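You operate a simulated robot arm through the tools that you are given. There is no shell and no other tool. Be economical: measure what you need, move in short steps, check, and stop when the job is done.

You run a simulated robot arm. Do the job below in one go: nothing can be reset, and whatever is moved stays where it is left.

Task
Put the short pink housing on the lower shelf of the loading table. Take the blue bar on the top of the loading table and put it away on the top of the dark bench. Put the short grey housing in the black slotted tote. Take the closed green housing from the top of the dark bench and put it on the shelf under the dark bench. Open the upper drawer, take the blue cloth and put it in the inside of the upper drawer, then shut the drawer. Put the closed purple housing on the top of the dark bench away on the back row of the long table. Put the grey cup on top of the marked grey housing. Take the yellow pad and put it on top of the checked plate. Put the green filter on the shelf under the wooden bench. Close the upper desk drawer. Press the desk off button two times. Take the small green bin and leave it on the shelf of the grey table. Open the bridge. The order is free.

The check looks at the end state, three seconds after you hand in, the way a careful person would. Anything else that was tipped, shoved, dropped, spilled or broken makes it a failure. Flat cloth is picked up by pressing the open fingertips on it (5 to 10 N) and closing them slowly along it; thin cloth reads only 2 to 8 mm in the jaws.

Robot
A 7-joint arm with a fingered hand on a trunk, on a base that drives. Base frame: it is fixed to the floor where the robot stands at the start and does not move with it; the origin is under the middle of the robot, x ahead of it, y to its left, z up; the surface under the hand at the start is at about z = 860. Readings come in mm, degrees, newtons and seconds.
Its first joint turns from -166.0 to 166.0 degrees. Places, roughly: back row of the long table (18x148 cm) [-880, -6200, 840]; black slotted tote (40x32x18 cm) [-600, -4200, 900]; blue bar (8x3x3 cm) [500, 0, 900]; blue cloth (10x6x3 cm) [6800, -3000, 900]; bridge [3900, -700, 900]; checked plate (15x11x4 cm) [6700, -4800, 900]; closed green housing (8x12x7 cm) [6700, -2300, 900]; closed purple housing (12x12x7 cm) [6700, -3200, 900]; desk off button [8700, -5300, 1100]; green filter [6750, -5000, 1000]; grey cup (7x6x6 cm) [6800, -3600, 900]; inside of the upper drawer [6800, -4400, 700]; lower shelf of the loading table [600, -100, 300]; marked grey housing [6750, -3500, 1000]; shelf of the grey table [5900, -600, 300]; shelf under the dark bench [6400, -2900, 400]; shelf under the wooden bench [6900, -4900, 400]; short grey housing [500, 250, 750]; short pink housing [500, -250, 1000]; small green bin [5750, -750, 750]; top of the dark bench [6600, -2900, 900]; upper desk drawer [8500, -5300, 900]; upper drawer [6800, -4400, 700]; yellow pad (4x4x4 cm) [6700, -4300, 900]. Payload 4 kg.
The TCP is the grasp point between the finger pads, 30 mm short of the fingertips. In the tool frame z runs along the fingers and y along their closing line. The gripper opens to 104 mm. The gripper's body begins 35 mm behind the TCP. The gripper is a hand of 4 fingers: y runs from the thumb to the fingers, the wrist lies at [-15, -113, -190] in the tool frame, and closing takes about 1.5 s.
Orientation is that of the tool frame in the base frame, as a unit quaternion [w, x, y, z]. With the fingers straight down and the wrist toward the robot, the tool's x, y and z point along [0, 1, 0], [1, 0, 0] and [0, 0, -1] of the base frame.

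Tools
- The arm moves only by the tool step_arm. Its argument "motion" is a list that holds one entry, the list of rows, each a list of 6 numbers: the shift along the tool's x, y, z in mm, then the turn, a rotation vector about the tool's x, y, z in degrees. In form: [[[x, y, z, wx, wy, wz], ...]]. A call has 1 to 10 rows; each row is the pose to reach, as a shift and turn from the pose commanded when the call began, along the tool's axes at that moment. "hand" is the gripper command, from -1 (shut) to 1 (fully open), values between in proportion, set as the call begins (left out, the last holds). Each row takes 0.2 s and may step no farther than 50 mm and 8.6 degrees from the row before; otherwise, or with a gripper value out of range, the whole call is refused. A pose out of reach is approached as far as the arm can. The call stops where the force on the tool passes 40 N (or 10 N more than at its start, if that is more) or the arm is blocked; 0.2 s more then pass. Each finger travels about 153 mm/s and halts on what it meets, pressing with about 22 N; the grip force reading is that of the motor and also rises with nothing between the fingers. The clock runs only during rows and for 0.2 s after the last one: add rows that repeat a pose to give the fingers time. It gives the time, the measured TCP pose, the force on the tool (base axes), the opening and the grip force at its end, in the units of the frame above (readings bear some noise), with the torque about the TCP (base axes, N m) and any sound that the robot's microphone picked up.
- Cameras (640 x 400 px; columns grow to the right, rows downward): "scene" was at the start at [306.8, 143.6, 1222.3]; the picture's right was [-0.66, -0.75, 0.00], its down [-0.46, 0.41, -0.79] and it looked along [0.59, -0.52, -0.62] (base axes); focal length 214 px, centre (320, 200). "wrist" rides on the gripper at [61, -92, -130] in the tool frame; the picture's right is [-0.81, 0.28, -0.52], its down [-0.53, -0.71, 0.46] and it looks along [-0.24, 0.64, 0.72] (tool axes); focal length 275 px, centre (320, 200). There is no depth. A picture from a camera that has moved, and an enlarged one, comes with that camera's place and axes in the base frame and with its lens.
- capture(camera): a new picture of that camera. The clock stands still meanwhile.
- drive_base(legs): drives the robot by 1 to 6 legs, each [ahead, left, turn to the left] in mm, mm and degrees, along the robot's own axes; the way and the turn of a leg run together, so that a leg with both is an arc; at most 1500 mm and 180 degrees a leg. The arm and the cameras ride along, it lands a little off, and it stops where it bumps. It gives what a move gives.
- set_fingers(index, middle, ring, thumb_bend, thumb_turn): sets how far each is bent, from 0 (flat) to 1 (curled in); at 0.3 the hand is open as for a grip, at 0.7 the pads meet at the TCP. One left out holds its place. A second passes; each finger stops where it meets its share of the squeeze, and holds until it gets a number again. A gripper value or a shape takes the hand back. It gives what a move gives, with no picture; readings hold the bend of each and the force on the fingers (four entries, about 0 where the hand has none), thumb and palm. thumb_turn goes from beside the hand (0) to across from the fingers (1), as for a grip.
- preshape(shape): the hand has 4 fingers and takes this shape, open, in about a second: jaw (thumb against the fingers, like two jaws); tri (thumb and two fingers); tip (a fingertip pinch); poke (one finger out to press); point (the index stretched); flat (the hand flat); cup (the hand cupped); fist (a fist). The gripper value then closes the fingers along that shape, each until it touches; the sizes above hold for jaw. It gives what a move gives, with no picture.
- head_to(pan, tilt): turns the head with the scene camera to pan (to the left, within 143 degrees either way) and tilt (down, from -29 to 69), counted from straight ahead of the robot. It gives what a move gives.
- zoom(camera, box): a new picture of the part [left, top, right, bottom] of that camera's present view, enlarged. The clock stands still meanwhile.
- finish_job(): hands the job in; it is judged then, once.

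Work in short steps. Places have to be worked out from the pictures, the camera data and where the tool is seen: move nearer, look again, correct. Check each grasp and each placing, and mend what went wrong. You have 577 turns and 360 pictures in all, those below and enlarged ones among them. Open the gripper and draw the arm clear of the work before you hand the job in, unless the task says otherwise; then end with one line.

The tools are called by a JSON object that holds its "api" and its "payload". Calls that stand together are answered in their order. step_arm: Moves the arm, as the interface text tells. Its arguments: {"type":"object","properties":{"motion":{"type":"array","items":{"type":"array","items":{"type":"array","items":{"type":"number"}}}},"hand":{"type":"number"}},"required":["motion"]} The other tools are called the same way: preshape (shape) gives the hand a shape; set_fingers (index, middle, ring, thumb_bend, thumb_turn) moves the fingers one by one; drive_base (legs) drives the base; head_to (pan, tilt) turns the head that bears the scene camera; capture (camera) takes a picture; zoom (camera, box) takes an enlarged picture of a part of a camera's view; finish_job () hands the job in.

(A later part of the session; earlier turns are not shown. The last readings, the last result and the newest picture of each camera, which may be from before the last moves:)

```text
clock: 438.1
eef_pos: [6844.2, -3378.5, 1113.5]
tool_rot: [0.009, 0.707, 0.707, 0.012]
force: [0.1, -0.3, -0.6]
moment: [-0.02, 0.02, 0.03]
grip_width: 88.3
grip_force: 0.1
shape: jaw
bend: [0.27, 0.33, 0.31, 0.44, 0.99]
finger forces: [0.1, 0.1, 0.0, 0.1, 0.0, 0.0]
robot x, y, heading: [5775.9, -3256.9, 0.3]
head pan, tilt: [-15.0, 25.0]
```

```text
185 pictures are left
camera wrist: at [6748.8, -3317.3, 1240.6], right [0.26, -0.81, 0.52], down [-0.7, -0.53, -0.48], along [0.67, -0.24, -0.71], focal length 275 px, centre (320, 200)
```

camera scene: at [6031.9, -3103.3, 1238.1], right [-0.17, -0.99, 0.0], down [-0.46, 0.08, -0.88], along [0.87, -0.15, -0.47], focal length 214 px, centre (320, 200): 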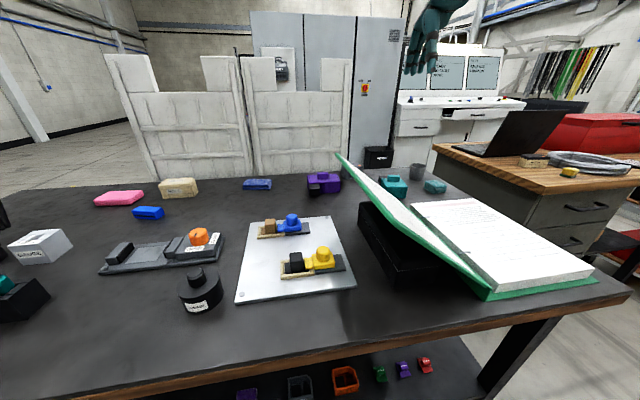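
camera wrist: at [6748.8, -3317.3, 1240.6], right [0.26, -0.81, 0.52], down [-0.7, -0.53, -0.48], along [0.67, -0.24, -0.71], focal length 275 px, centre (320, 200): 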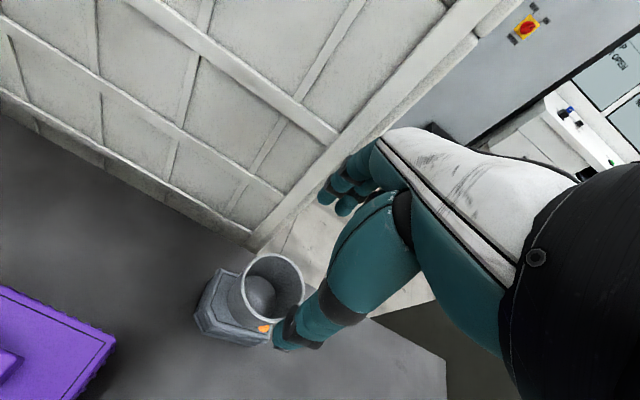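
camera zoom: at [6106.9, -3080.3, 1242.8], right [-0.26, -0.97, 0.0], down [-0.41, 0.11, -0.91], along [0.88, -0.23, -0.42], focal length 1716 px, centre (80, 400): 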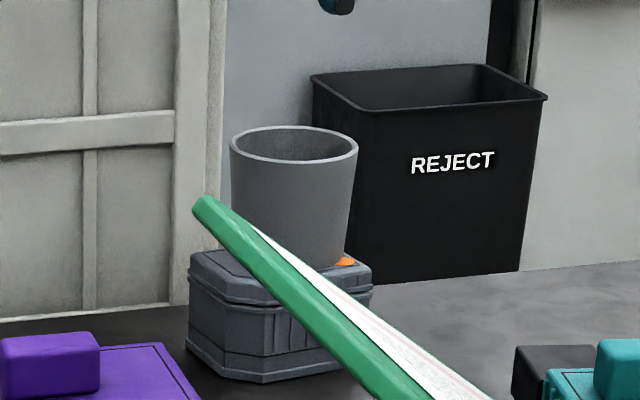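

The cup stands on the marked housing. Now to the wooden bench: retract and raise the arm, strafe right 700 and look.

{"api": "step_arm", "payload": {"motion": [[[0, -30, -35, 0, 0, 0], [0, -60, -70, 0, 0, 0], [0, -90, -105, 0, 0, 0], [0, -120, -140, 0, 0, 0], [0, -150, -175, 0, 0, 0], [0, -190, -200, 0, 0, 0], [0, -230, -200, 0, 0, 0]]]}}

{"api": "drive_base", "payload": {"legs": [[-60, 0, 0], [0, -750, 0]]}}

{"api": "head_to", "payload": {"pan": -25, "tilt": 20}}

{"api": "capture", "payload": {"camera": "scene"}}

```text
clock: 439.7
eef_pos: [6611.1, -3380.4, 1304.4]
tool_rot: [0.008, 0.707, 0.707, 0.012]
force: [1.2, 0.1, -1.1]
moment: [0.0, 0.02, 0.03]
grip_width: 88.5
grip_force: 0.0
shape: jaw
bend: [0.27, 0.33, 0.31, 0.44, 0.99]
finger forces: [0.0, 0.0, 0.1, 0.0, 0.0, 0.0]
robot x, y, heading: [5775.1, -3259.8, 0.1]
head pan, tilt: [-15.0, 25.0]
```

```text
clock: 444.3
eef_pos: [6547.0, -4137.8, 1306.1]
tool_rot: [0.009, 0.71, 0.704, 0.012]
force: [-0.2, -0.5, -0.1]
moment: [-0.04, 0.01, -0.02]
grip_width: 88.5
grip_force: 0.1
shape: jaw
bend: [0.27, 0.33, 0.31, 0.44, 0.99]
finger forces: [0.0, 0.0, 0.0, 0.0, 0.0, 0.1]
robot x, y, heading: [5711.9, -4006.6, -0.5]
head pan, tilt: [-15.0, 25.0]
```

```text
clock: 445.0
eef_pos: [6547.3, -4139.8, 1307.0]
tool_rot: [0.008, 0.711, 0.703, 0.012]
force: [-0.1, -0.9, 0.9]
moment: [0.02, -0.01, 0.0]
grip_width: 88.3
grip_force: 0.0
shape: jaw
bend: [0.27, 0.33, 0.31, 0.44, 0.99]
finger forces: [0.0, 0.1, 0.0, 0.1, 0.0, 0.0]
robot x, y, heading: [5714.3, -4011.2, -0.4]
head pan, tilt: [-25.0, 20.0]
```

```text
184 pictures are left
camera scene: at [6042.1, -3849.8, 1251.0], right [-0.43, -0.9, 0.0], down [-0.31, 0.15, -0.94], along [0.85, -0.4, -0.34], focal length 214 px, centre (320, 200)
```

scene: 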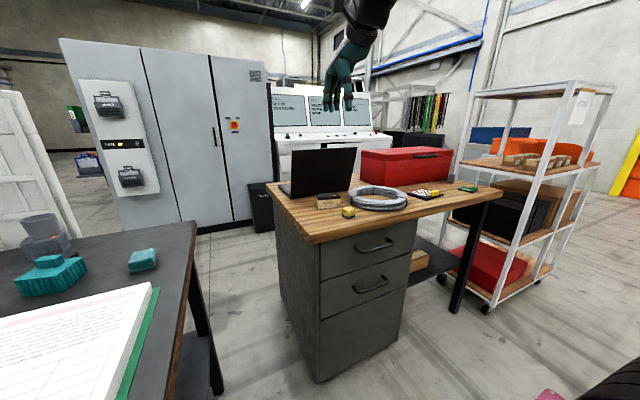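

The wooden bench's drawers face me; upper handle at about (6590,−4337,813). I strafe right 200 and enlarge the drawer and bench top.

{"api": "drive_base", "payload": {"legs": [[0, -200, 0.4]]}}

{"api": "head_to", "payload": {"pan": -25, "tilt": 25}}

{"api": "zoom", "payload": {"camera": "scene", "box": [250, 140, 490, 290]}}

```text
clock: 446.6
eef_pos: [6546.1, -4333.1, 1306.9]
tool_rot: [0.009, 0.708, 0.706, 0.013]
force: [0.5, 0.5, 0.3]
moment: [0.0, 0.01, 0.02]
grip_width: 88.3
grip_force: 0.0
shape: jaw
bend: [0.27, 0.33, 0.31, 0.44, 0.99]
finger forces: [0.1, 0.0, 0.0, 0.0, 0.0, 0.0]
robot x, y, heading: [5715.2, -4206.6, -0.0]
head pan, tilt: [-25.0, 20.0]
```

```text
clock: 447.3
eef_pos: [6546.9, -4332.7, 1304.8]
tool_rot: [0.007, 0.709, 0.705, 0.013]
force: [-0.3, 0.0, -0.2]
moment: [0.02, -0.05, -0.01]
grip_width: 88.3
grip_force: 0.1
shape: jaw
bend: [0.27, 0.33, 0.31, 0.44, 0.99]
finger forces: [0.0, 0.0, 0.1, 0.1, 0.0, 0.0]
robot x, y, heading: [5712.7, -4205.1, 0.1]
head pan, tilt: [-25.0, 25.0]
```

```text
2.67 times, centred on (370, 215) of scene
camera zoom: at [6039.4, -4045.1, 1242.9], right [-0.42, -0.91, 0.0], down [-0.38, 0.18, -0.91], along [0.82, -0.38, -0.42], focal length 572 px, centre (187, 160)
```

zoom: 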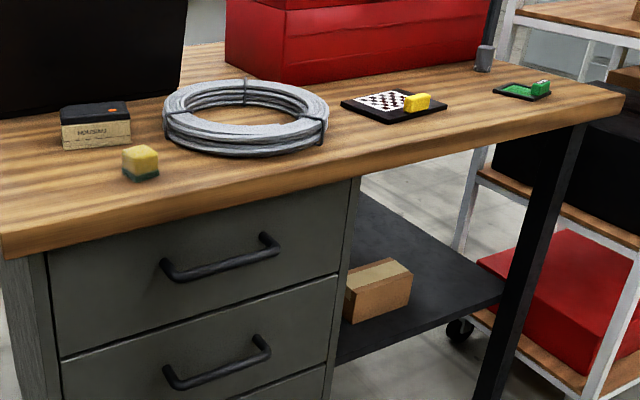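

The handle bar spans y −4285…−4430 at z≈802, x≈6600. I bring the hand down in front and pitch it forward so the fingers point at the drawer.

{"api": "step_arm", "payload": {"motion": [[[0, -15, 30, -8.5, 0, 0], [0, -30, 60, -17, 0, 0], [0, -45, 90, -25.5, 0, 0], [0, -60, 120, -34, 0, 0], [0, -75, 150, -42.5, 0, 0], [0, -90, 180, -51, 0, 0], [0, -105, 210, -59.5, 0, 0], [0, -115, 245, -68, 0, 0], [0, -125, 280, -76.5, 0, 0], [0, -130, 320, -85, 0, 0]]], "hand": 0.1}}

{"api": "capture", "payload": {"camera": "scene"}}

{"api": "capture", "payload": {"camera": "wrist"}}

```text
clock: 449.5
eef_pos: [6438.3, -4331.8, 977.2]
tool_rot: [0.485, 0.515, 0.512, 0.487]
force: [0.7, 0.2, 0.4]
moment: [0.01, -0.03, -0.03]
grip_width: 57.4
grip_force: 0.0
shape: jaw
bend: [0.74, 0.43, 0.39, 0.67, 1.0]
finger forces: [0.0, 0.1, 0.0, 0.1, 0.0, 0.0]
out of reach, approached as far as the arm can: row 3, 6, 7, 8, 9, 10
robot x, y, heading: [5711.8, -4206.4, 0.0]
head pan, tilt: [-25.0, 25.0]
```

```text
182 pictures are left
camera scene: at [6039.3, -4044.4, 1242.9], right [-0.42, -0.91, 0.0], down [-0.38, 0.18, -0.91], along [0.82, -0.38, -0.42], focal length 214 px, centre (320, 200)
```

scene: 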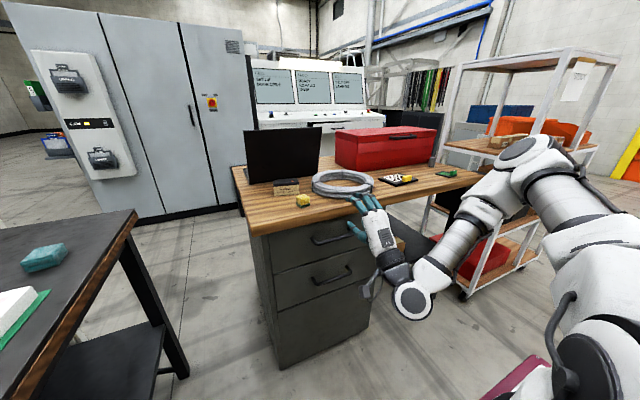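

```text
181 pictures are left
camera wrist: at [6302.0, -4269.0, 891.3], right [-0.5, -0.81, 0.3], down [0.41, -0.53, -0.74], along [0.76, -0.25, 0.6], focal length 275 px, centre (320, 200)
```

wrist: 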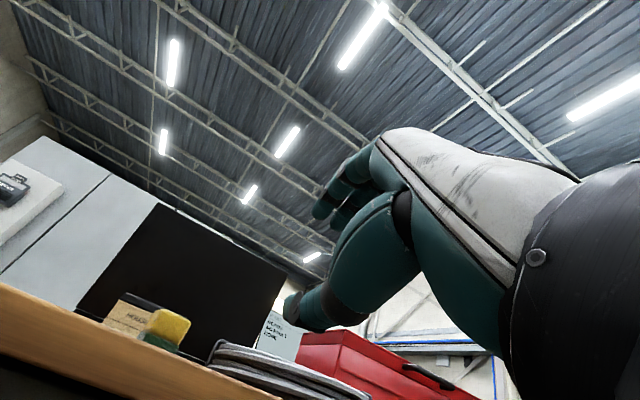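

The hand now points forward. I move to the handle's height, 100 mm in front of it.

{"api": "step_arm", "payload": {"motion": [[[-6, -40, 5, -2, 0, 0], [-12, -80, 10, -4, 0, 0], [-18, -120, 20, -4, 0, 0], [-26, -160, 30, -4, 0, 0], [-26, -178, 45, -4, 0, 0], [-26, -178, 45, -4, 0, 0]]]}}

{"api": "zoom", "payload": {"camera": "scene", "box": [220, 160, 440, 330]}}

{"api": "capture", "payload": {"camera": "wrist"}}

```text
clock: 450.9
eef_pos: [6490.8, -4372.0, 881.5]
tool_rot: [0.502, 0.499, 0.496, 0.503]
force: [-0.4, -0.4, 1.5]
moment: [0.01, 0.01, 0.01]
grip_width: 57.0
grip_force: 0.0
shape: jaw
bend: [0.74, 0.43, 0.39, 0.67, 1.0]
finger forces: [0.0, 0.0, 0.0, 0.0, 0.0, 0.0]
out of reach, approached as far as the arm can: row 2, 3, 4, 5, 6
robot x, y, heading: [5712.4, -4205.7, -0.0]
head pan, tilt: [-25.0, 25.0]
```

```text
2.35 times, centred on (330, 245) of scene
camera zoom: at [6039.4, -4045.2, 1242.9], right [-0.42, -0.91, 0.0], down [-0.38, 0.18, -0.91], along [0.82, -0.38, -0.42], focal length 505 px, centre (296, 94)
```

zoom: 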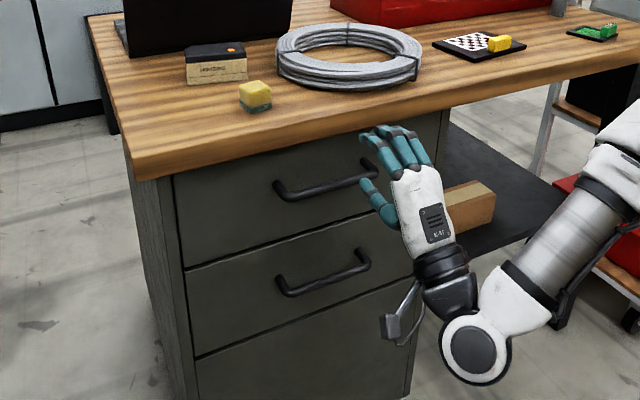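

```text
179 pictures are left
camera wrist: at [6361.2, -4309.7, 787.9], right [-0.52, -0.81, 0.27], down [0.46, -0.53, -0.71], along [0.72, -0.25, 0.65], focal length 275 px, centre (320, 200)
```

wrist: 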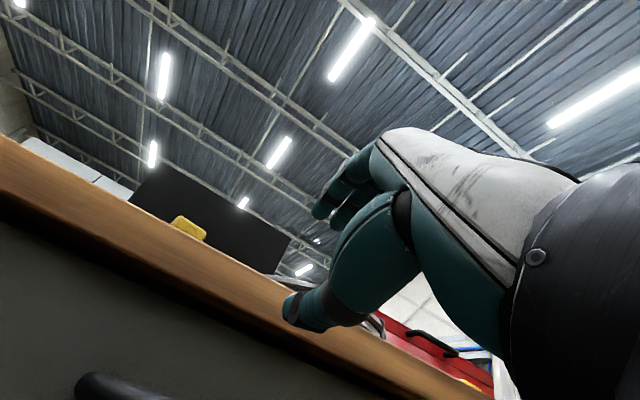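

The arm is too folded to go lower. I back the base 150 mm and extend instead.

{"api": "drive_base", "payload": {"legs": [[-160, 0, 0]]}}

{"api": "step_arm", "payload": {"motion": [[[3, 0, 40, 0, 0, 0], [6, 0, 80, 0, 0, 0], [9, -10, 120, 0, 0, 0], [14, -40, 150, 0, 0, 0], [14, -80, 150, 0, 0, 0], [14, -80, 150, 0, 0, 0]]]}}

{"api": "capture", "payload": {"camera": "wrist"}}

{"api": "capture", "payload": {"camera": "scene"}}

```text
clock: 452.3
eef_pos: [6328.3, -4370.3, 882.2]
tool_rot: [0.501, 0.498, 0.497, 0.504]
force: [-0.4, 0.1, 0.1]
moment: [-0.01, 0.0, 0.02]
grip_width: 57.2
grip_force: 0.0
shape: jaw
bend: [0.74, 0.43, 0.39, 0.67, 1.0]
finger forces: [0.0, 0.1, 0.1, 0.0, 0.0, 0.1]
robot x, y, heading: [5546.2, -4204.6, 0.2]
head pan, tilt: [-25.0, 25.0]
```

```text
clock: 453.7
eef_pos: [6477.5, -4356.7, 851.7]
tool_rot: [0.501, 0.498, 0.497, 0.504]
force: [-0.1, 0.0, -0.8]
moment: [-0.02, 0.02, 0.0]
grip_width: 57.2
grip_force: 0.1
shape: jaw
bend: [0.74, 0.43, 0.39, 0.67, 1.0]
finger forces: [0.1, 0.1, 0.0, 0.0, 0.0, 0.0]
out of reach, approached as far as the arm can: row 4, 5, 6
robot x, y, heading: [5552.6, -4207.0, 0.1]
head pan, tilt: [-25.0, 25.0]
```

```text
178 pictures are left
camera wrist: at [6348.0, -4294.4, 758.3], right [-0.52, -0.81, 0.27], down [0.46, -0.53, -0.71], along [0.72, -0.25, 0.65], focal length 275 px, centre (320, 200)
```

wrist: 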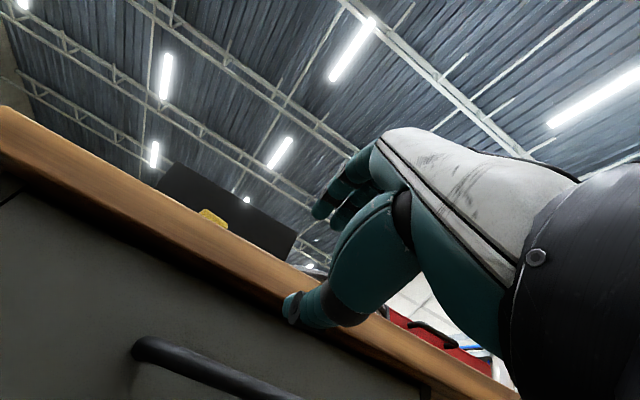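

```text
177 pictures are left
camera scene: at [5875.8, -4044.5, 1242.9], right [-0.42, -0.91, 0.0], down [-0.38, 0.18, -0.91], along [0.82, -0.38, -0.42], focal length 214 px, centre (320, 200)
```

scene: 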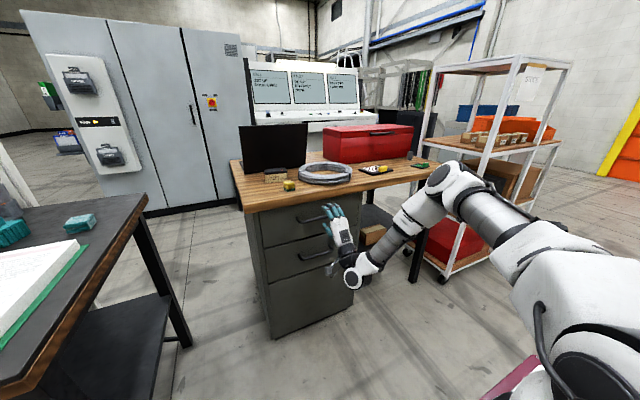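

The wrist pitch is at its limit. I relax the pitch to about 60° (fingers sloping down) and go to just in front of the bar.

{"api": "step_arm", "payload": {"motion": [[[0, 0, 5, 8, 0, 0], [0, 0, 10, 16, 0, 0], [0, 0, 20, 24, 0, 0], [0, 0, 30, 30, 0, 0], [0, -10, 40, 30, 0, 0], [0, -10, 40, 30, 0, 0]]]}}

{"api": "zoom", "payload": {"camera": "scene", "box": [220, 150, 420, 300]}}

{"api": "capture", "payload": {"camera": "wrist"}}

```text
clock: 455.1
eef_pos: [6517.2, -4355.8, 843.0]
tool_rot: [0.356, 0.611, 0.609, 0.358]
force: [0.5, 0.0, -0.3]
moment: [-0.02, -0.03, 0.0]
grip_width: 57.4
grip_force: 0.1
shape: jaw
bend: [0.74, 0.43, 0.39, 0.67, 1.0]
finger forces: [0.1, 0.0, 0.1, 0.0, 0.1, 0.0]
robot x, y, heading: [5548.6, -4205.1, -0.2]
head pan, tilt: [-25.0, 25.0]
```

```text
2.67 times, centred on (320, 225) of scene
camera zoom: at [5875.8, -4044.6, 1242.9], right [-0.42, -0.91, 0.0], down [-0.38, 0.18, -0.91], along [0.82, -0.38, -0.42], focal length 572 px, centre (320, 133)
```

zoom: 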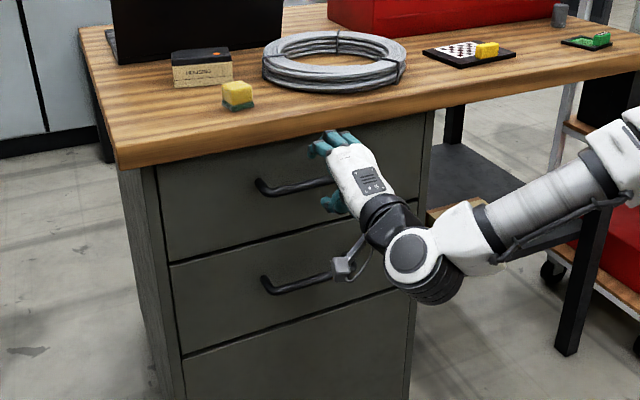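

```text
175 pictures are left
camera wrist: at [6357.6, -4294.4, 826.8], right [-0.32, -0.81, 0.49], down [0.05, -0.53, -0.85], along [0.95, -0.24, 0.2], focal length 275 px, centre (320, 200)
```

wrist: 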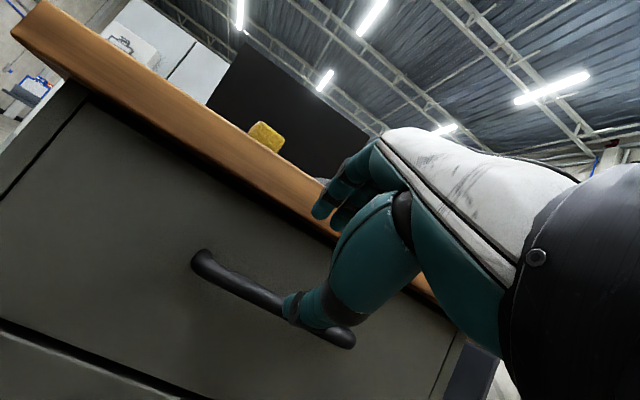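

Triangulated: the handle bar is at about (6612,−4366,776), drawer front x≈6650. I advance along the fingers in steps, watching for contact.

{"api": "step_arm", "payload": {"motion": [[[-5, -6, 20, 0, 0, 0], [-10, -11, 41, 0, 0, 0], [-10, -11, 60, 0, 0, 0], [-10, -11, 80, 0, 0, 0], [-10, -11, 100, 0, 0, 0]]]}}

{"api": "zoom", "payload": {"camera": "scene", "box": [260, 170, 380, 260]}}

{"api": "capture", "payload": {"camera": "wrist"}}

```text
clock: 456.3
eef_pos: [6600.1, -4366.2, 784.7]
tool_rot: [0.355, 0.611, 0.61, 0.358]
force: [0.0, 0.3, 0.3]
moment: [0.02, 0.01, 0.01]
grip_width: 57.2
grip_force: 0.0
shape: jaw
bend: [0.74, 0.43, 0.39, 0.67, 1.0]
finger forces: [0.0, 0.1, 0.1, 0.0, 0.0, 0.1]
robot x, y, heading: [5549.8, -4206.5, -0.0]
head pan, tilt: [-25.0, 25.0]
```

```text
4.44 times, centred on (320, 215) of scene
camera zoom: at [5875.8, -4044.8, 1242.9], right [-0.42, -0.91, 0.0], down [-0.38, 0.18, -0.91], along [0.82, -0.38, -0.42], focal length 953 px, centre (320, 133)
```

zoom: 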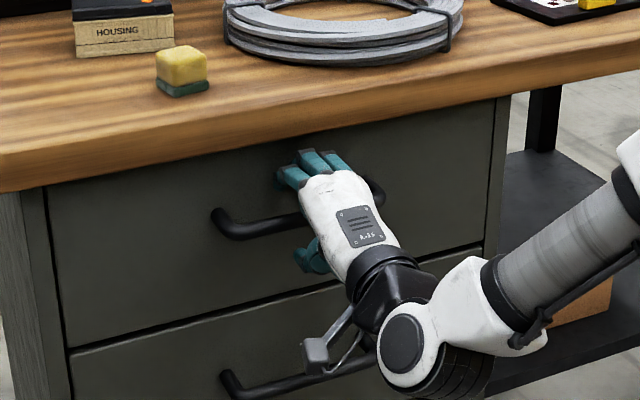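

```text
173 pictures are left
camera wrist: at [6441.0, -4303.5, 768.0], right [-0.32, -0.81, 0.49], down [0.05, -0.53, -0.85], along [0.95, -0.25, 0.2], focal length 275 px, centre (320, 200)
```

wrist: 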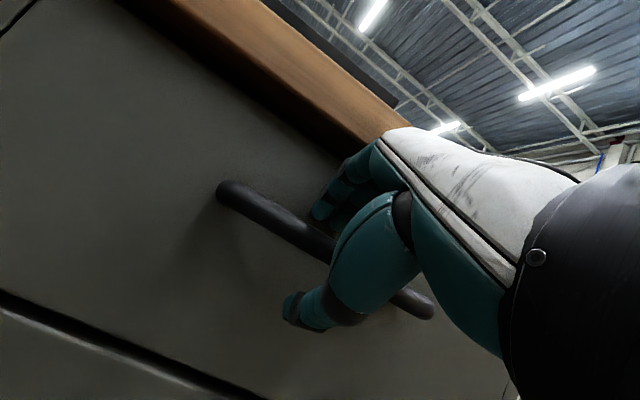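

The bar lies between fingers and thumb. I close on it.

{"api": "step_arm", "payload": {"motion": [[[0, 0, 0, 0, 0, 0], [0, 0, 0, 0, 0, 0], [0, 0, 0, 0, 0, 0], [0, 0, 0, 0, 0, 0], [0, 0, 0, 0, 0, 0], [0, 0, 0, 0, 0, 0], [0, 0, 0, 0, 0, 0]]], "hand": -1}}

{"api": "zoom", "payload": {"camera": "scene", "box": [260, 170, 380, 260]}}

```text
clock: 457.9
eef_pos: [6600.9, -4364.6, 783.0]
tool_rot: [0.355, 0.612, 0.61, 0.357]
force: [5.9, -0.7, -9.4]
moment: [-0.01, 0.04, 0.01]
grip_width: 1.8
grip_force: 21.6
shape: jaw
bend: [0.71, 0.7, 0.7, 0.73, 1.0]
finger forces: [10.7, 3.4, 2.0, 0.0, 21.8, 0.0]
robot x, y, heading: [5552.2, -4208.5, 0.1]
head pan, tilt: [-25.0, 25.0]
```

```text
4.44 times, centred on (320, 215) of scene
camera zoom: at [5876.4, -4044.7, 1242.8], right [-0.42, -0.91, 0.0], down [-0.38, 0.18, -0.91], along [0.82, -0.38, -0.42], focal length 953 px, centre (320, 133)
```

zoom: 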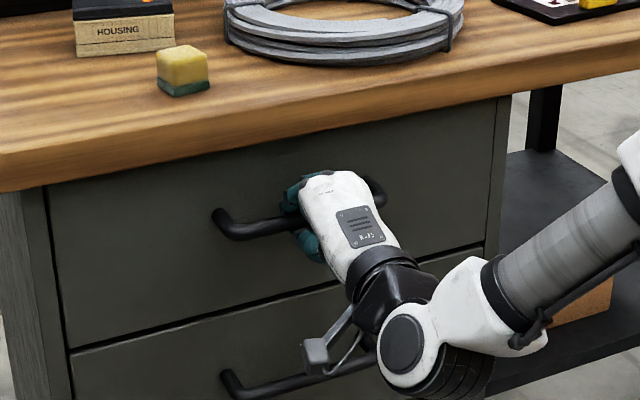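

Gripped. I pull 60 mm towards me with the arm and watch the force.

{"api": "step_arm", "payload": {"motion": [[[0, -5, -8.7, 0, 0, 0], [0, -10, -17.4, 0, 0, 0], [0, -17, -29.6, 0, 0, 0], [0, -24, -41.8, 0, 0, 0], [0, -30, -52, 0, 0, 0]]]}}

{"api": "zoom", "payload": {"camera": "scene", "box": [240, 160, 400, 270]}}

```text
clock: 459.1
eef_pos: [6538.2, -4365.5, 783.2]
tool_rot: [0.355, 0.611, 0.61, 0.358]
force: [2.2, 1.3, -8.7]
moment: [-0.02, 0.05, 0.04]
grip_width: 2.1
grip_force: 22.1
shape: jaw
bend: [0.71, 0.7, 0.7, 0.73, 1.0]
finger forces: [9.9, 3.1, 1.9, 0.0, 21.4, 0.1]
robot x, y, heading: [5553.8, -4206.8, 0.0]
head pan, tilt: [-25.0, 25.0]
```

```text
3.64 times, centred on (320, 215) of scene
camera zoom: at [5876.1, -4044.6, 1242.8], right [-0.42, -0.91, 0.0], down [-0.38, 0.18, -0.91], along [0.82, -0.38, -0.42], focal length 780 px, centre (320, 146)
```

zoom: 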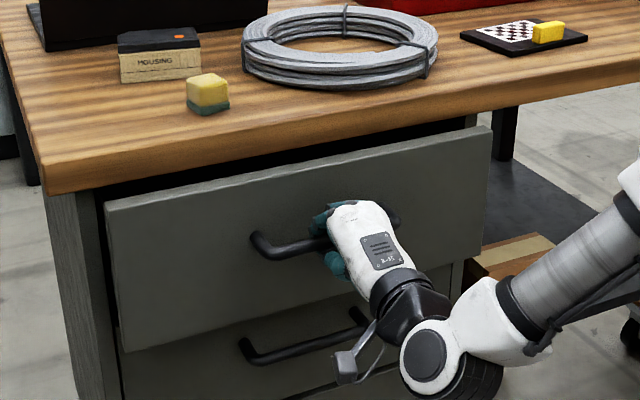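

The drawer slides out easily. I pull 190 mm more.

{"api": "step_arm", "payload": {"motion": [[[0, -15, -26, 0, 0, 0], [0, -30, -52, 0, 0, 0], [0, -45, -78, 0, 0, 0], [0, -60, -104, 0, 0, 0], [0, -75, -130, 0, 0, 0], [0, -90, -156, 0, 0, 0], [0, -97, -168, 0, 0, 0]]]}}

{"api": "capture", "payload": {"camera": "scene"}}

```text
clock: 460.7
eef_pos: [6345.5, -4366.0, 780.9]
tool_rot: [0.355, 0.611, 0.61, 0.358]
force: [1.6, 5.4, 2.7]
moment: [-0.01, -0.07, 0.11]
grip_width: 2.2
grip_force: 22.6
shape: jaw
bend: [0.71, 0.7, 0.7, 0.75, 1.0]
finger forces: [6.5, 3.2, 2.2, 0.0, 16.1, 0.1]
robot x, y, heading: [5551.8, -4203.9, -0.0]
head pan, tilt: [-25.0, 25.0]
```

```text
170 pictures are left
camera scene: at [5875.7, -4044.4, 1242.9], right [-0.42, -0.91, 0.0], down [-0.38, 0.18, -0.91], along [0.82, -0.38, -0.42], focal length 214 px, centre (320, 200)
```

scene: 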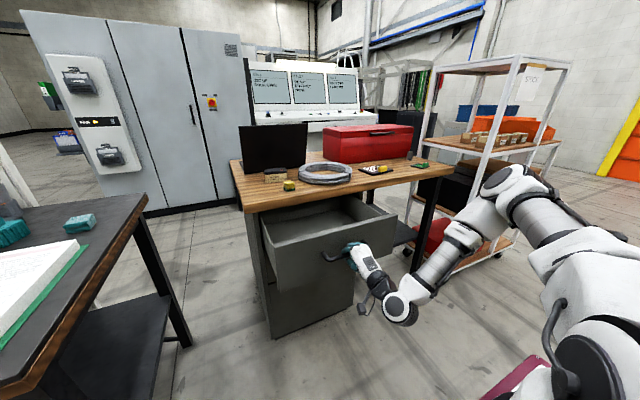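

Drawer is open about 255 mm. I open the hand and withdraw along the fingers.

{"api": "step_arm", "payload": {"motion": [[[0, 0, 0, 0, 0, 0], [0, 0, 0, 0, 0, 0], [0, 0, 0, 0, 0, 0], [0, 0, 0, 0, 0, 0], [0, 0, -25, 0, 0, 0], [0, 0, -55, 0, 0, 0], [0, 0, -90, 0, 0, 0]]], "hand": 0.2}}

{"api": "step_arm", "payload": {"motion": [[[0, 15, -25, 8, 0, 0], [0, 35, -50, 16, 0, 0], [0, 60, -75, 24, 0, 0], [0, 90, -100, 32, 0, 0], [0, 120, -125, 40, 0, 0], [0, 150, -150, 48, 0, 0], [0, 185, -170, 56, 0, 0], [0, 220, -185, 60.5, 0, 0], [0, 260, -200, 60.5, 0, 0]]]}}

{"api": "capture", "payload": {"camera": "scene"}}

```text
clock: 462.3
eef_pos: [6267.8, -4366.0, 824.6]
tool_rot: [0.356, 0.611, 0.61, 0.358]
force: [0.6, 0.3, -0.2]
moment: [-0.01, -0.01, -0.01]
grip_width: 61.8
grip_force: 0.0
shape: jaw
bend: [0.29, 0.41, 0.37, 0.65, 1.0]
finger forces: [0.1, 0.0, 0.0, 0.0, 0.1, 0.0]
robot x, y, heading: [5548.9, -4207.5, -0.2]
head pan, tilt: [-25.0, 25.0]
```

```text
clock: 464.3
eef_pos: [6218.2, -4362.9, 1148.5]
tool_rot: [-0.002, 0.706, 0.708, 0.001]
force: [0.2, -1.1, -0.1]
moment: [0.01, 0.0, 0.01]
grip_width: 62.3
grip_force: 0.2
shape: jaw
bend: [0.29, 0.41, 0.37, 0.65, 1.0]
finger forces: [0.1, 0.0, 0.0, 0.0, 0.0, 0.0]
out of reach, approached as far as the arm can: row 1, 2, 3, 4, 5, 6
robot x, y, heading: [5551.7, -4204.1, -0.0]
head pan, tilt: [-25.0, 25.0]
```

```text
169 pictures are left
camera scene: at [5875.5, -4044.4, 1243.0], right [-0.42, -0.91, 0.0], down [-0.38, 0.18, -0.91], along [0.82, -0.38, -0.42], focal length 214 px, centre (320, 200)
```

scene: 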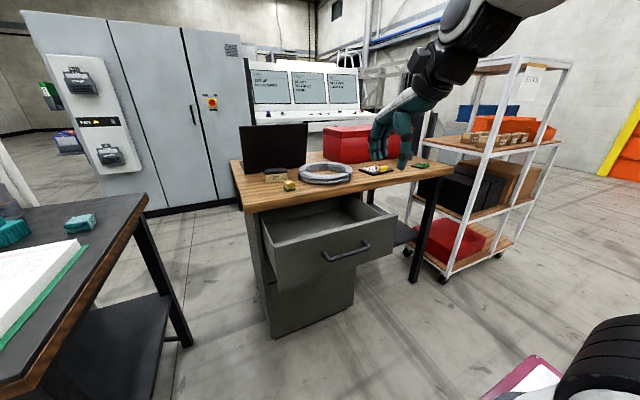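

Drawer stands open. Now the blue cloth: raise the arm, strafe left to y≈−2880 and forward to the dark bench.

{"api": "step_arm", "payload": {"motion": [[[0, 40, -25, 0, 0, 0], [0, 80, -60, 0, 0, 0], [0, 120, -100, 0, 0, 0], [0, 150, -140, 0, 0, 0], [0, 150, -160, 0, 0, 0]]]}}

{"api": "drive_base", "payload": {"legs": [[0, 1325, 0], [222, 0, 0]]}}

{"api": "head_to", "payload": {"pan": -15, "tilt": 25}}

{"api": "zoom", "payload": {"camera": "scene", "box": [220, 120, 440, 270]}}

{"api": "capture", "payload": {"camera": "wrist"}}

```text
refused: row 2 steps farther than a row can; nothing moved
```

```text
clock: 472.2
eef_pos: [6436.8, -3047.1, 1148.4]
tool_rot: [0.0, 0.708, 0.707, 0.003]
force: [0.8, -0.4, 0.0]
moment: [-0.04, -0.02, 0.03]
grip_width: 62.2
grip_force: 0.1
shape: jaw
bend: [0.29, 0.41, 0.37, 0.65, 1.0]
finger forces: [0.1, 0.0, 0.0, 0.0, 0.0, 0.1]
robot x, y, heading: [5772.1, -2891.0, -0.3]
head pan, tilt: [-25.0, 25.0]
```

```text
clock: 472.9
eef_pos: [6437.5, -3047.3, 1148.9]
tool_rot: [-0.001, 0.707, 0.707, 0.001]
force: [-0.1, 0.8, 0.5]
moment: [0.0, 0.01, 0.01]
grip_width: 62.1
grip_force: 0.0
shape: jaw
bend: [0.29, 0.41, 0.37, 0.65, 1.0]
finger forces: [0.1, 0.1, 0.1, 0.1, 0.0, 0.0]
robot x, y, heading: [5766.9, -2889.3, 0.0]
head pan, tilt: [-15.0, 25.0]
```

```text
2.67 times, centred on (330, 195) of scene
camera zoom: at [6099.9, -2711.3, 1242.9], right [-0.26, -0.97, 0.0], down [-0.41, 0.11, -0.91], along [0.88, -0.23, -0.42], focal length 572 px, centre (293, 213)
```

zoom: 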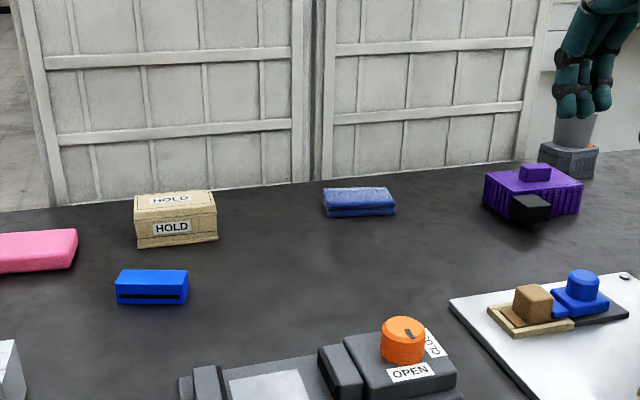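

```text
167 pictures are left
camera wrist: at [6344.9, -2985.6, 1278.1], right [0.27, -0.81, 0.51], down [-0.71, -0.53, -0.46], along [0.65, -0.24, -0.72], focal length 275 px, centre (320, 200)
```

wrist: 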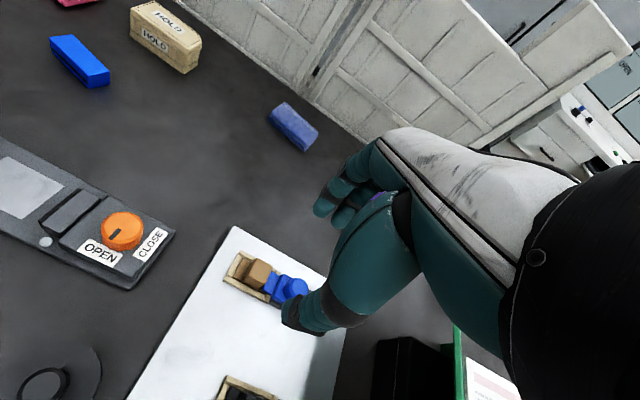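

Cloth centre ≈ (6804,−2997), long axis turned ~14°. (The raise was refused, but the hand passed clear.) I move above it with matching yaw, all rows short.

{"api": "step_arm", "payload": {"motion": [[[5, 42, 0, 0, 0, 2], [10, 84, 0, 0, 0, 4], [15, 126, 0, 0, 0, 6], [20, 168, 0, 0, 0, 8], [25, 210, 0, 0, 0, 10], [30, 252, 0, 0, 0, 12], [36, 294, 5, 0, 0, 14], [44, 334, 20, 0, 0, 14], [50, 367, 45, 0, 0, 14], [50, 367, 85, 0, 0, 14]]], "hand": 0.8}}

{"api": "capture", "payload": {"camera": "wrist"}}

```text
clock: 475.1
eef_pos: [6803.0, -2997.1, 1065.7]
tool_rot: [-0.001, 0.788, 0.615, 0.002]
force: [0.5, 0.8, 0.4]
moment: [0.0, -0.01, -0.04]
grip_width: 93.4
grip_force: 0.0
shape: jaw
bend: [0.29, 0.32, 0.3, 0.35, 0.98]
finger forces: [0.1, 0.0, 0.0, 0.0, 0.0, 0.0]
robot x, y, heading: [5769.6, -2885.1, -0.1]
head pan, tilt: [-15.0, 25.0]
```

```text
166 pictures are left
camera wrist: at [6728.0, -2914.3, 1196.5], right [0.07, -0.85, 0.51], down [-0.82, -0.34, -0.46], along [0.57, -0.39, -0.72], focal length 275 px, centre (320, 200)
```

wrist: 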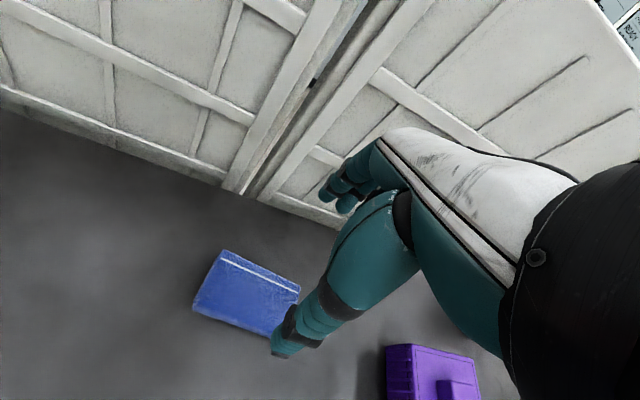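

Centred within 5 mm. I lower to z≈932 and close slowly on the folded cloth.

{"api": "step_arm", "payload": {"motion": [[[0, -5, 40, 0, 0, 0], [0, -5, 80, 0, 0, 0], [0, -5, 112, 0, 0, 0], [0, -5, 126, 0, 0, 0], [0, -5, 133, 0, 0, 0]]]}}

{"api": "step_arm", "payload": {"motion": [[[0, 0, 0, 0, 0, 0], [0, 0, 0, 0, 0, 0], [0, 0, 0, 0, 0, 0], [0, 0, 0, 0, 0, 0], [0, 0, 0, 0, 0, 0], [0, 0, 0, 0, 0, 0], [0, 0, 0, 0, 0, 0]]], "hand": -1}}

{"api": "capture", "payload": {"camera": "wrist"}}

```text
clock: 476.3
eef_pos: [6800.1, -2995.2, 930.4]
tool_rot: [-0.001, 0.788, 0.616, 0.001]
force: [0.1, -0.3, 0.8]
moment: [-0.02, -0.02, 0.0]
grip_width: 93.5
grip_force: 0.0
shape: jaw
bend: [0.29, 0.32, 0.3, 0.35, 0.98]
finger forces: [0.0, 1.0, 0.0, 0.0, 0.0, 0.0]
robot x, y, heading: [5767.2, -2891.5, 0.2]
head pan, tilt: [-15.0, 25.0]
```

```text
clock: 477.9
eef_pos: [6799.4, -2993.8, 930.7]
tool_rot: [-0.001, 0.788, 0.615, 0.002]
force: [1.3, -0.4, 0.6]
moment: [-0.03, -0.04, 0.02]
grip_width: 55.7
grip_force: 22.8
shape: jaw
bend: [0.74, 0.4, 0.38, 0.71, 1.0]
finger forces: [16.9, 0.8, 3.4, 0.1, 20.7, 0.0]
robot x, y, heading: [5769.3, -2893.7, -0.1]
head pan, tilt: [-15.0, 25.0]
```

```text
165 pictures are left
camera wrist: at [6724.9, -2912.6, 1060.8], right [0.07, -0.85, 0.51], down [-0.82, -0.34, -0.46], along [0.57, -0.39, -0.73], focal length 275 px, centre (320, 200)
```

wrist: 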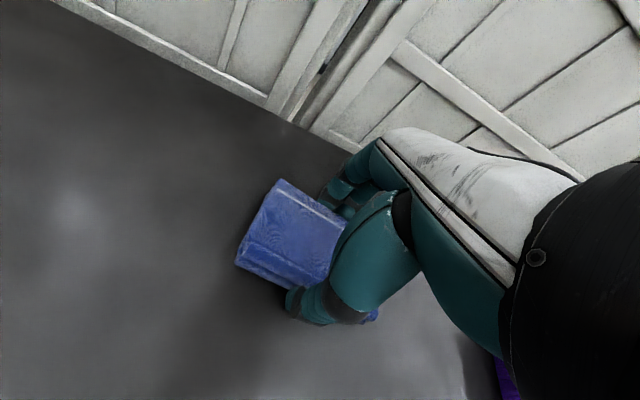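

The cloth is held (56 mm). I lift and check it comes along whole.

{"api": "step_arm", "payload": {"motion": [[[0, 0, -20, 0, 0, 0], [0, 0, -60, 0, 0, 0], [0, 0, -105, 0, 0, 0], [0, 0, -150, 0, 0, 0]]]}}

{"api": "capture", "payload": {"camera": "wrist"}}

```text
clock: 478.9
eef_pos: [6799.8, -2994.0, 1079.8]
tool_rot: [-0.001, 0.788, 0.616, 0.002]
force: [0.6, 0.5, -1.1]
moment: [0.01, 0.01, 0.03]
grip_width: 55.5
grip_force: 22.0
shape: jaw
bend: [0.74, 0.4, 0.38, 0.71, 1.0]
finger forces: [16.7, 0.6, 3.5, 0.1, 20.8, 0.0]
robot x, y, heading: [5770.0, -2886.7, -0.1]
head pan, tilt: [-15.0, 25.0]
```

```text
164 pictures are left
camera wrist: at [6725.3, -2912.4, 1210.1], right [0.07, -0.85, 0.51], down [-0.82, -0.34, -0.46], along [0.57, -0.39, -0.73], focal length 275 px, centre (320, 200)
```

wrist: 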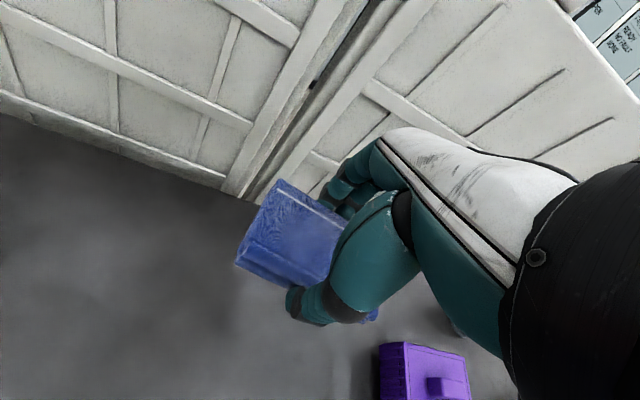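

Good. I raise to z≈1310 and retract, in short rows.

{"api": "step_arm", "payload": {"motion": [[[0, -25, -35, 0, 0, 0], [0, -50, -70, 0, 0, 0], [0, -75, -105, 0, 0, 0], [0, -100, -140, 0, 0, 0], [0, -125, -175, 0, 0, 0], [0, -150, -210, 0, 0, 0], [0, -185, -230, 0, 0, -4], [0, -220, -230, 0, 0, -9], [0, -230, -230, 0, 0, -14]]]}}

```text
clock: 480.9
eef_pos: [6575.3, -2941.1, 1311.2]
tool_rot: [-0.001, 0.706, 0.708, 0.002]
force: [-0.1, 0.0, -0.7]
moment: [0.03, -0.01, -0.02]
grip_width: 55.4
grip_force: 22.0
shape: jaw
bend: [0.74, 0.4, 0.38, 0.71, 1.0]
finger forces: [16.8, 0.6, 3.4, 0.1, 20.7, 0.0]
robot x, y, heading: [5770.9, -2884.7, -0.2]
head pan, tilt: [-15.0, 25.0]
```

{"api": "drive_base", "payload": {"legs": [[-75, 0, 0], [0, -1420, 0.2]]}}

{"api": "head_to", "payload": {"pan": -15, "tilt": 35}}

{"api": "capture", "payload": {"camera": "scene"}}

{"api": "capture", "payload": {"camera": "wrist"}}

```text
clock: 488.6
eef_pos: [6507.8, -4349.2, 1309.6]
tool_rot: [0.0, 0.704, 0.71, 0.002]
force: [0.5, 0.6, -0.9]
moment: [0.02, 0.02, -0.02]
grip_width: 55.4
grip_force: 22.1
shape: jaw
bend: [0.74, 0.4, 0.38, 0.71, 1.0]
finger forces: [16.7, 0.5, 3.3, 0.1, 20.8, 0.0]
robot x, y, heading: [5704.9, -4302.5, 0.6]
head pan, tilt: [-15.0, 25.0]
```

```text
clock: 489.3
eef_pos: [6507.7, -4348.2, 1310.2]
tool_rot: [0.0, 0.704, 0.71, 0.002]
force: [-0.2, -0.8, 0.4]
moment: [-0.01, 0.02, -0.03]
grip_width: 55.4
grip_force: 22.3
shape: jaw
bend: [0.74, 0.4, 0.38, 0.71, 1.0]
finger forces: [16.8, 0.5, 3.4, 0.0, 20.8, 0.1]
robot x, y, heading: [5699.4, -4301.4, 0.5]
head pan, tilt: [-15.0, 35.0]
```

```text
163 pictures are left
camera scene: at [6025.9, -4121.4, 1227.2], right [-0.25, -0.97, 0.0], down [-0.55, 0.14, -0.82], along [0.79, -0.21, -0.57], focal length 214 px, centre (320, 200)
```

scene: 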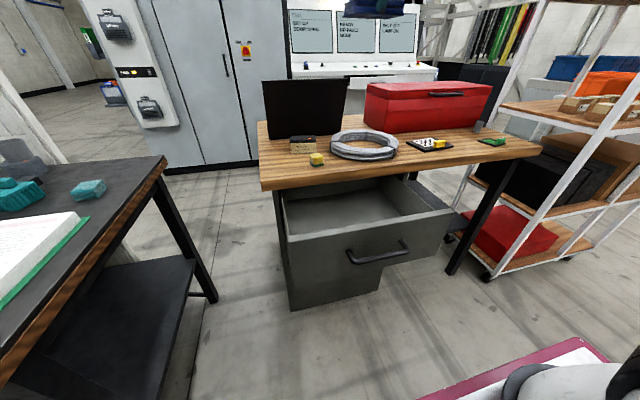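

```text
162 pictures are left
camera wrist: at [6414.7, -4287.8, 1440.3], right [0.28, -0.81, 0.51], down [-0.71, -0.54, -0.46], along [0.65, -0.24, -0.72], focal length 275 px, centre (320, 200)
```

wrist: 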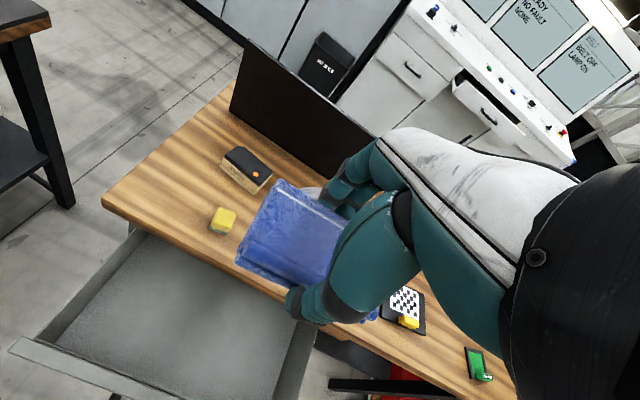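

The open drawer interior spans x 6425–6605, y −4160…−4570. I lower the cloth into it in two stages.

{"api": "step_arm", "payload": {"motion": [[[-5, 3, 45, 0, 0, 0], [-10, 6, 90, 0, 0, 0], [-15, 6, 135, 0, 0, 0], [-15, 6, 180, 0, 0, 0], [-15, 6, 225, 0, 0, 0], [-15, 6, 270, 0, 0, 0], [-15, 6, 315, 0, 0, 0], [-15, 6, 360, 0, 0, 0], [-15, 6, 405, 0, 0, 0]]]}}

{"api": "capture", "payload": {"camera": "scene"}}

{"api": "capture", "payload": {"camera": "wrist"}}

```text
clock: 491.3
eef_pos: [6512.5, -4362.2, 904.4]
tool_rot: [0.0, 0.704, 0.71, 0.002]
force: [0.2, 0.0, -0.9]
moment: [0.01, 0.02, 0.0]
grip_width: 55.1
grip_force: 22.0
shape: jaw
bend: [0.74, 0.4, 0.38, 0.71, 1.0]
finger forces: [16.7, 0.6, 3.3, 0.0, 20.5, 0.1]
robot x, y, heading: [5697.9, -4300.3, 0.5]
head pan, tilt: [-15.0, 35.0]
```

```text
161 pictures are left
camera scene: at [6025.6, -4121.4, 1227.2], right [-0.25, -0.97, 0.0], down [-0.56, 0.14, -0.82], along [0.79, -0.21, -0.57], focal length 214 px, centre (320, 200)
```

scene: 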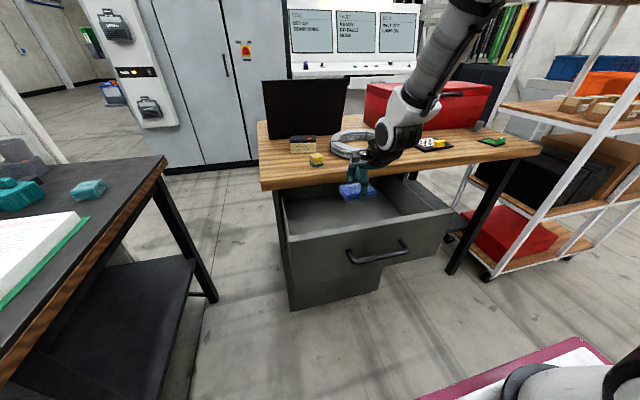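

```text
160 pictures are left
camera wrist: at [6419.1, -4302.1, 1034.6], right [0.28, -0.81, 0.52], down [-0.71, -0.54, -0.46], along [0.65, -0.24, -0.72], focal length 275 px, centre (320, 200)
```

wrist: 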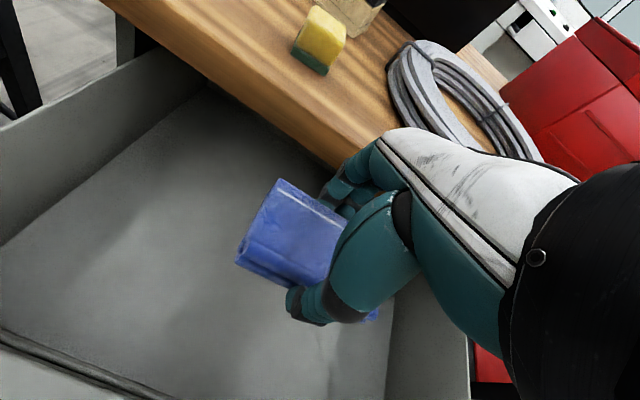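

Clear of the bench edge and drawer walls. I lower on to the drawer floor with contact check.

{"api": "step_arm", "payload": {"motion": [[[0, -8, 40, 0, 0, 0], [0, -10, 80, 0, 0, 0], [0, -10, 115, 0, 0, 0], [0, -10, 130, 0, 0, 0], [0, -10, 140, 0, 0, 0], [0, -10, 150, 0, 0, 0], [0, -10, 160, 0, 0, 0], [0, -10, 170, 0, 0, 0], [0, -10, 180, 0, 0, 0]]]}}

{"api": "capture", "payload": {"camera": "wrist"}}

```text
clock: 493.3
eef_pos: [6508.9, -4362.0, 738.5]
tool_rot: [0.009, 0.705, 0.71, 0.012]
force: [1.0, -0.3, -0.2]
moment: [0.02, -0.03, 0.01]
grip_width: 55.3
grip_force: 21.9
shape: jaw
bend: [0.74, 0.4, 0.38, 0.71, 1.0]
finger forces: [16.7, 0.6, 3.2, 0.1, 20.6, 0.0]
robot x, y, heading: [5698.5, -4303.0, 0.5]
head pan, tilt: [-15.0, 35.0]
```

```text
159 pictures are left
camera wrist: at [6412.9, -4301.0, 865.2], right [0.27, -0.81, 0.52], down [-0.7, -0.54, -0.48], along [0.67, -0.24, -0.71], focal length 275 px, centre (320, 200)
```

wrist: 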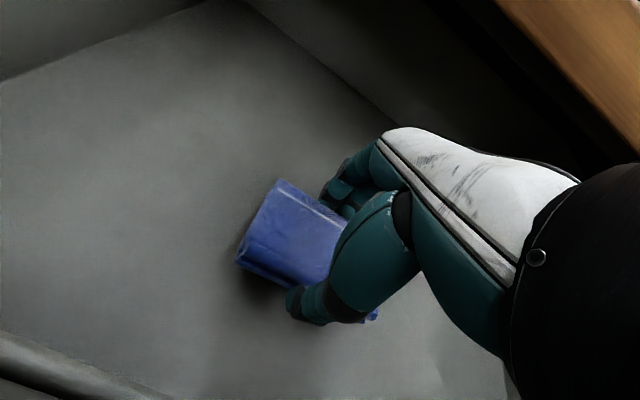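

Not yet touching. I lower further in 6 mm steps.

{"api": "step_arm", "payload": {"motion": [[[0, 0, 6, 0, 0, 0], [0, 0, 12, 0, 0, 0], [0, 0, 18, 0, 0, 0], [0, 0, 24, 0, 0, 0], [0, 0, 30, 0, 0, 0], [0, 0, 36, 0, 0, 0]]]}}

{"api": "capture", "payload": {"camera": "wrist"}}

{"api": "capture", "payload": {"camera": "scene"}}

```text
clock: 494.9
eef_pos: [6554.8, -4361.2, 747.3]
tool_rot: [0.039, 0.703, 0.708, 0.046]
force: [0.7, 0.2, 0.7]
moment: [0.02, 0.04, 0.02]
grip_width: 55.0
grip_force: 21.6
shape: jaw
bend: [0.73, 0.39, 0.37, 0.71, 1.0]
finger forces: [17.1, 0.9, 3.0, 0.0, 20.9, 0.0]
robot x, y, heading: [5697.7, -4305.4, 0.3]
head pan, tilt: [-15.0, 35.0]
stopped in row 6: the arm was blocked; the commanded pose is now the measured one
```

```text
158 pictures are left
camera wrist: at [6447.7, -4301.4, 865.6], right [0.22, -0.81, 0.54], down [-0.65, -0.53, -0.54], along [0.73, -0.23, -0.64], focal length 275 px, centre (320, 200)
```

wrist: 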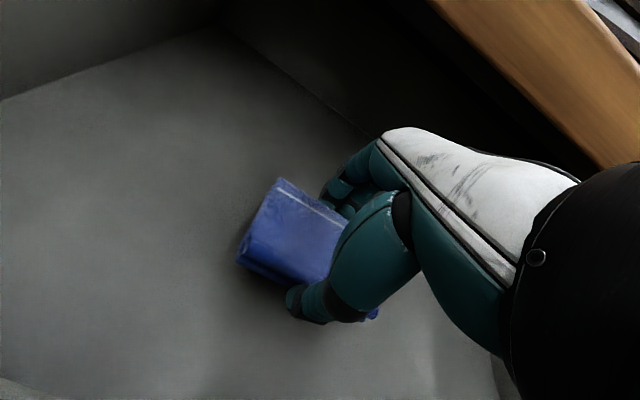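

```text
157 pictures are left
camera scene: at [5941.4, -4122.2, 1267.1], right [-0.25, -0.97, -0.02], down [-0.5, 0.14, -0.86], along [0.83, -0.21, -0.52], focal length 214 px, centre (320, 200)
```

scene: 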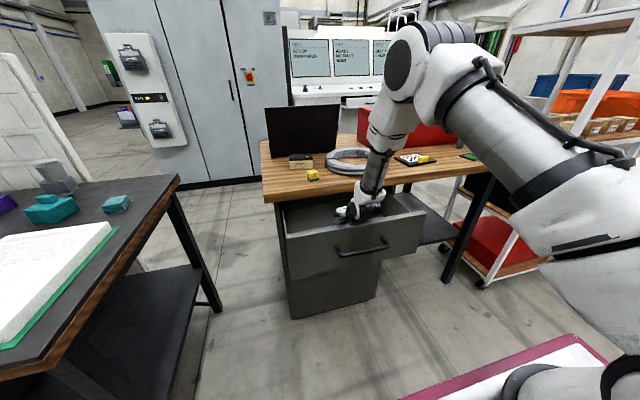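

The wrist meets the drawer front, so I can't go lower, but the cloth is within ~2 cm of the drawer floor. I release it here and rise straight up.

{"api": "step_arm", "payload": {"motion": [[[0, 0, -2, 0, 0, 0], [0, 0, -3, 0, 0, 0], [0, 0, -3, 0, 0, 0], [0, 0, -3, 0, 0, 0]]], "hand": 0.5}}

{"api": "capture", "payload": {"camera": "wrist"}}

```text
clock: 495.3
eef_pos: [6584.5, -4360.6, 744.3]
tool_rot: [0.027, 0.705, 0.708, 0.037]
force: [-9.1, -0.2, -1.7]
moment: [0.01, -0.65, -0.08]
grip_width: 73.8
grip_force: 0.1
shape: jaw
bend: [0.29, 0.36, 0.34, 0.58, 0.99]
finger forces: [0.0, 0.0, 0.0, 0.0, 0.1, 0.1]
robot x, y, heading: [5700.0, -4303.3, 0.2]
head pan, tilt: [-15.0, 35.0]
stopped in row 1: the arm was blocked; the commanded pose is now the measured one
```

```text
156 pictures are left
camera wrist: at [6481.2, -4301.6, 865.6], right [0.23, -0.82, 0.53], down [-0.67, -0.53, -0.52], along [0.71, -0.23, -0.67], focal length 275 px, centre (320, 200)
```

wrist: 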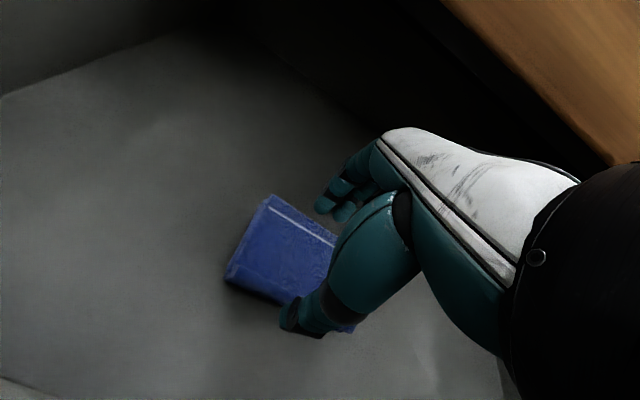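

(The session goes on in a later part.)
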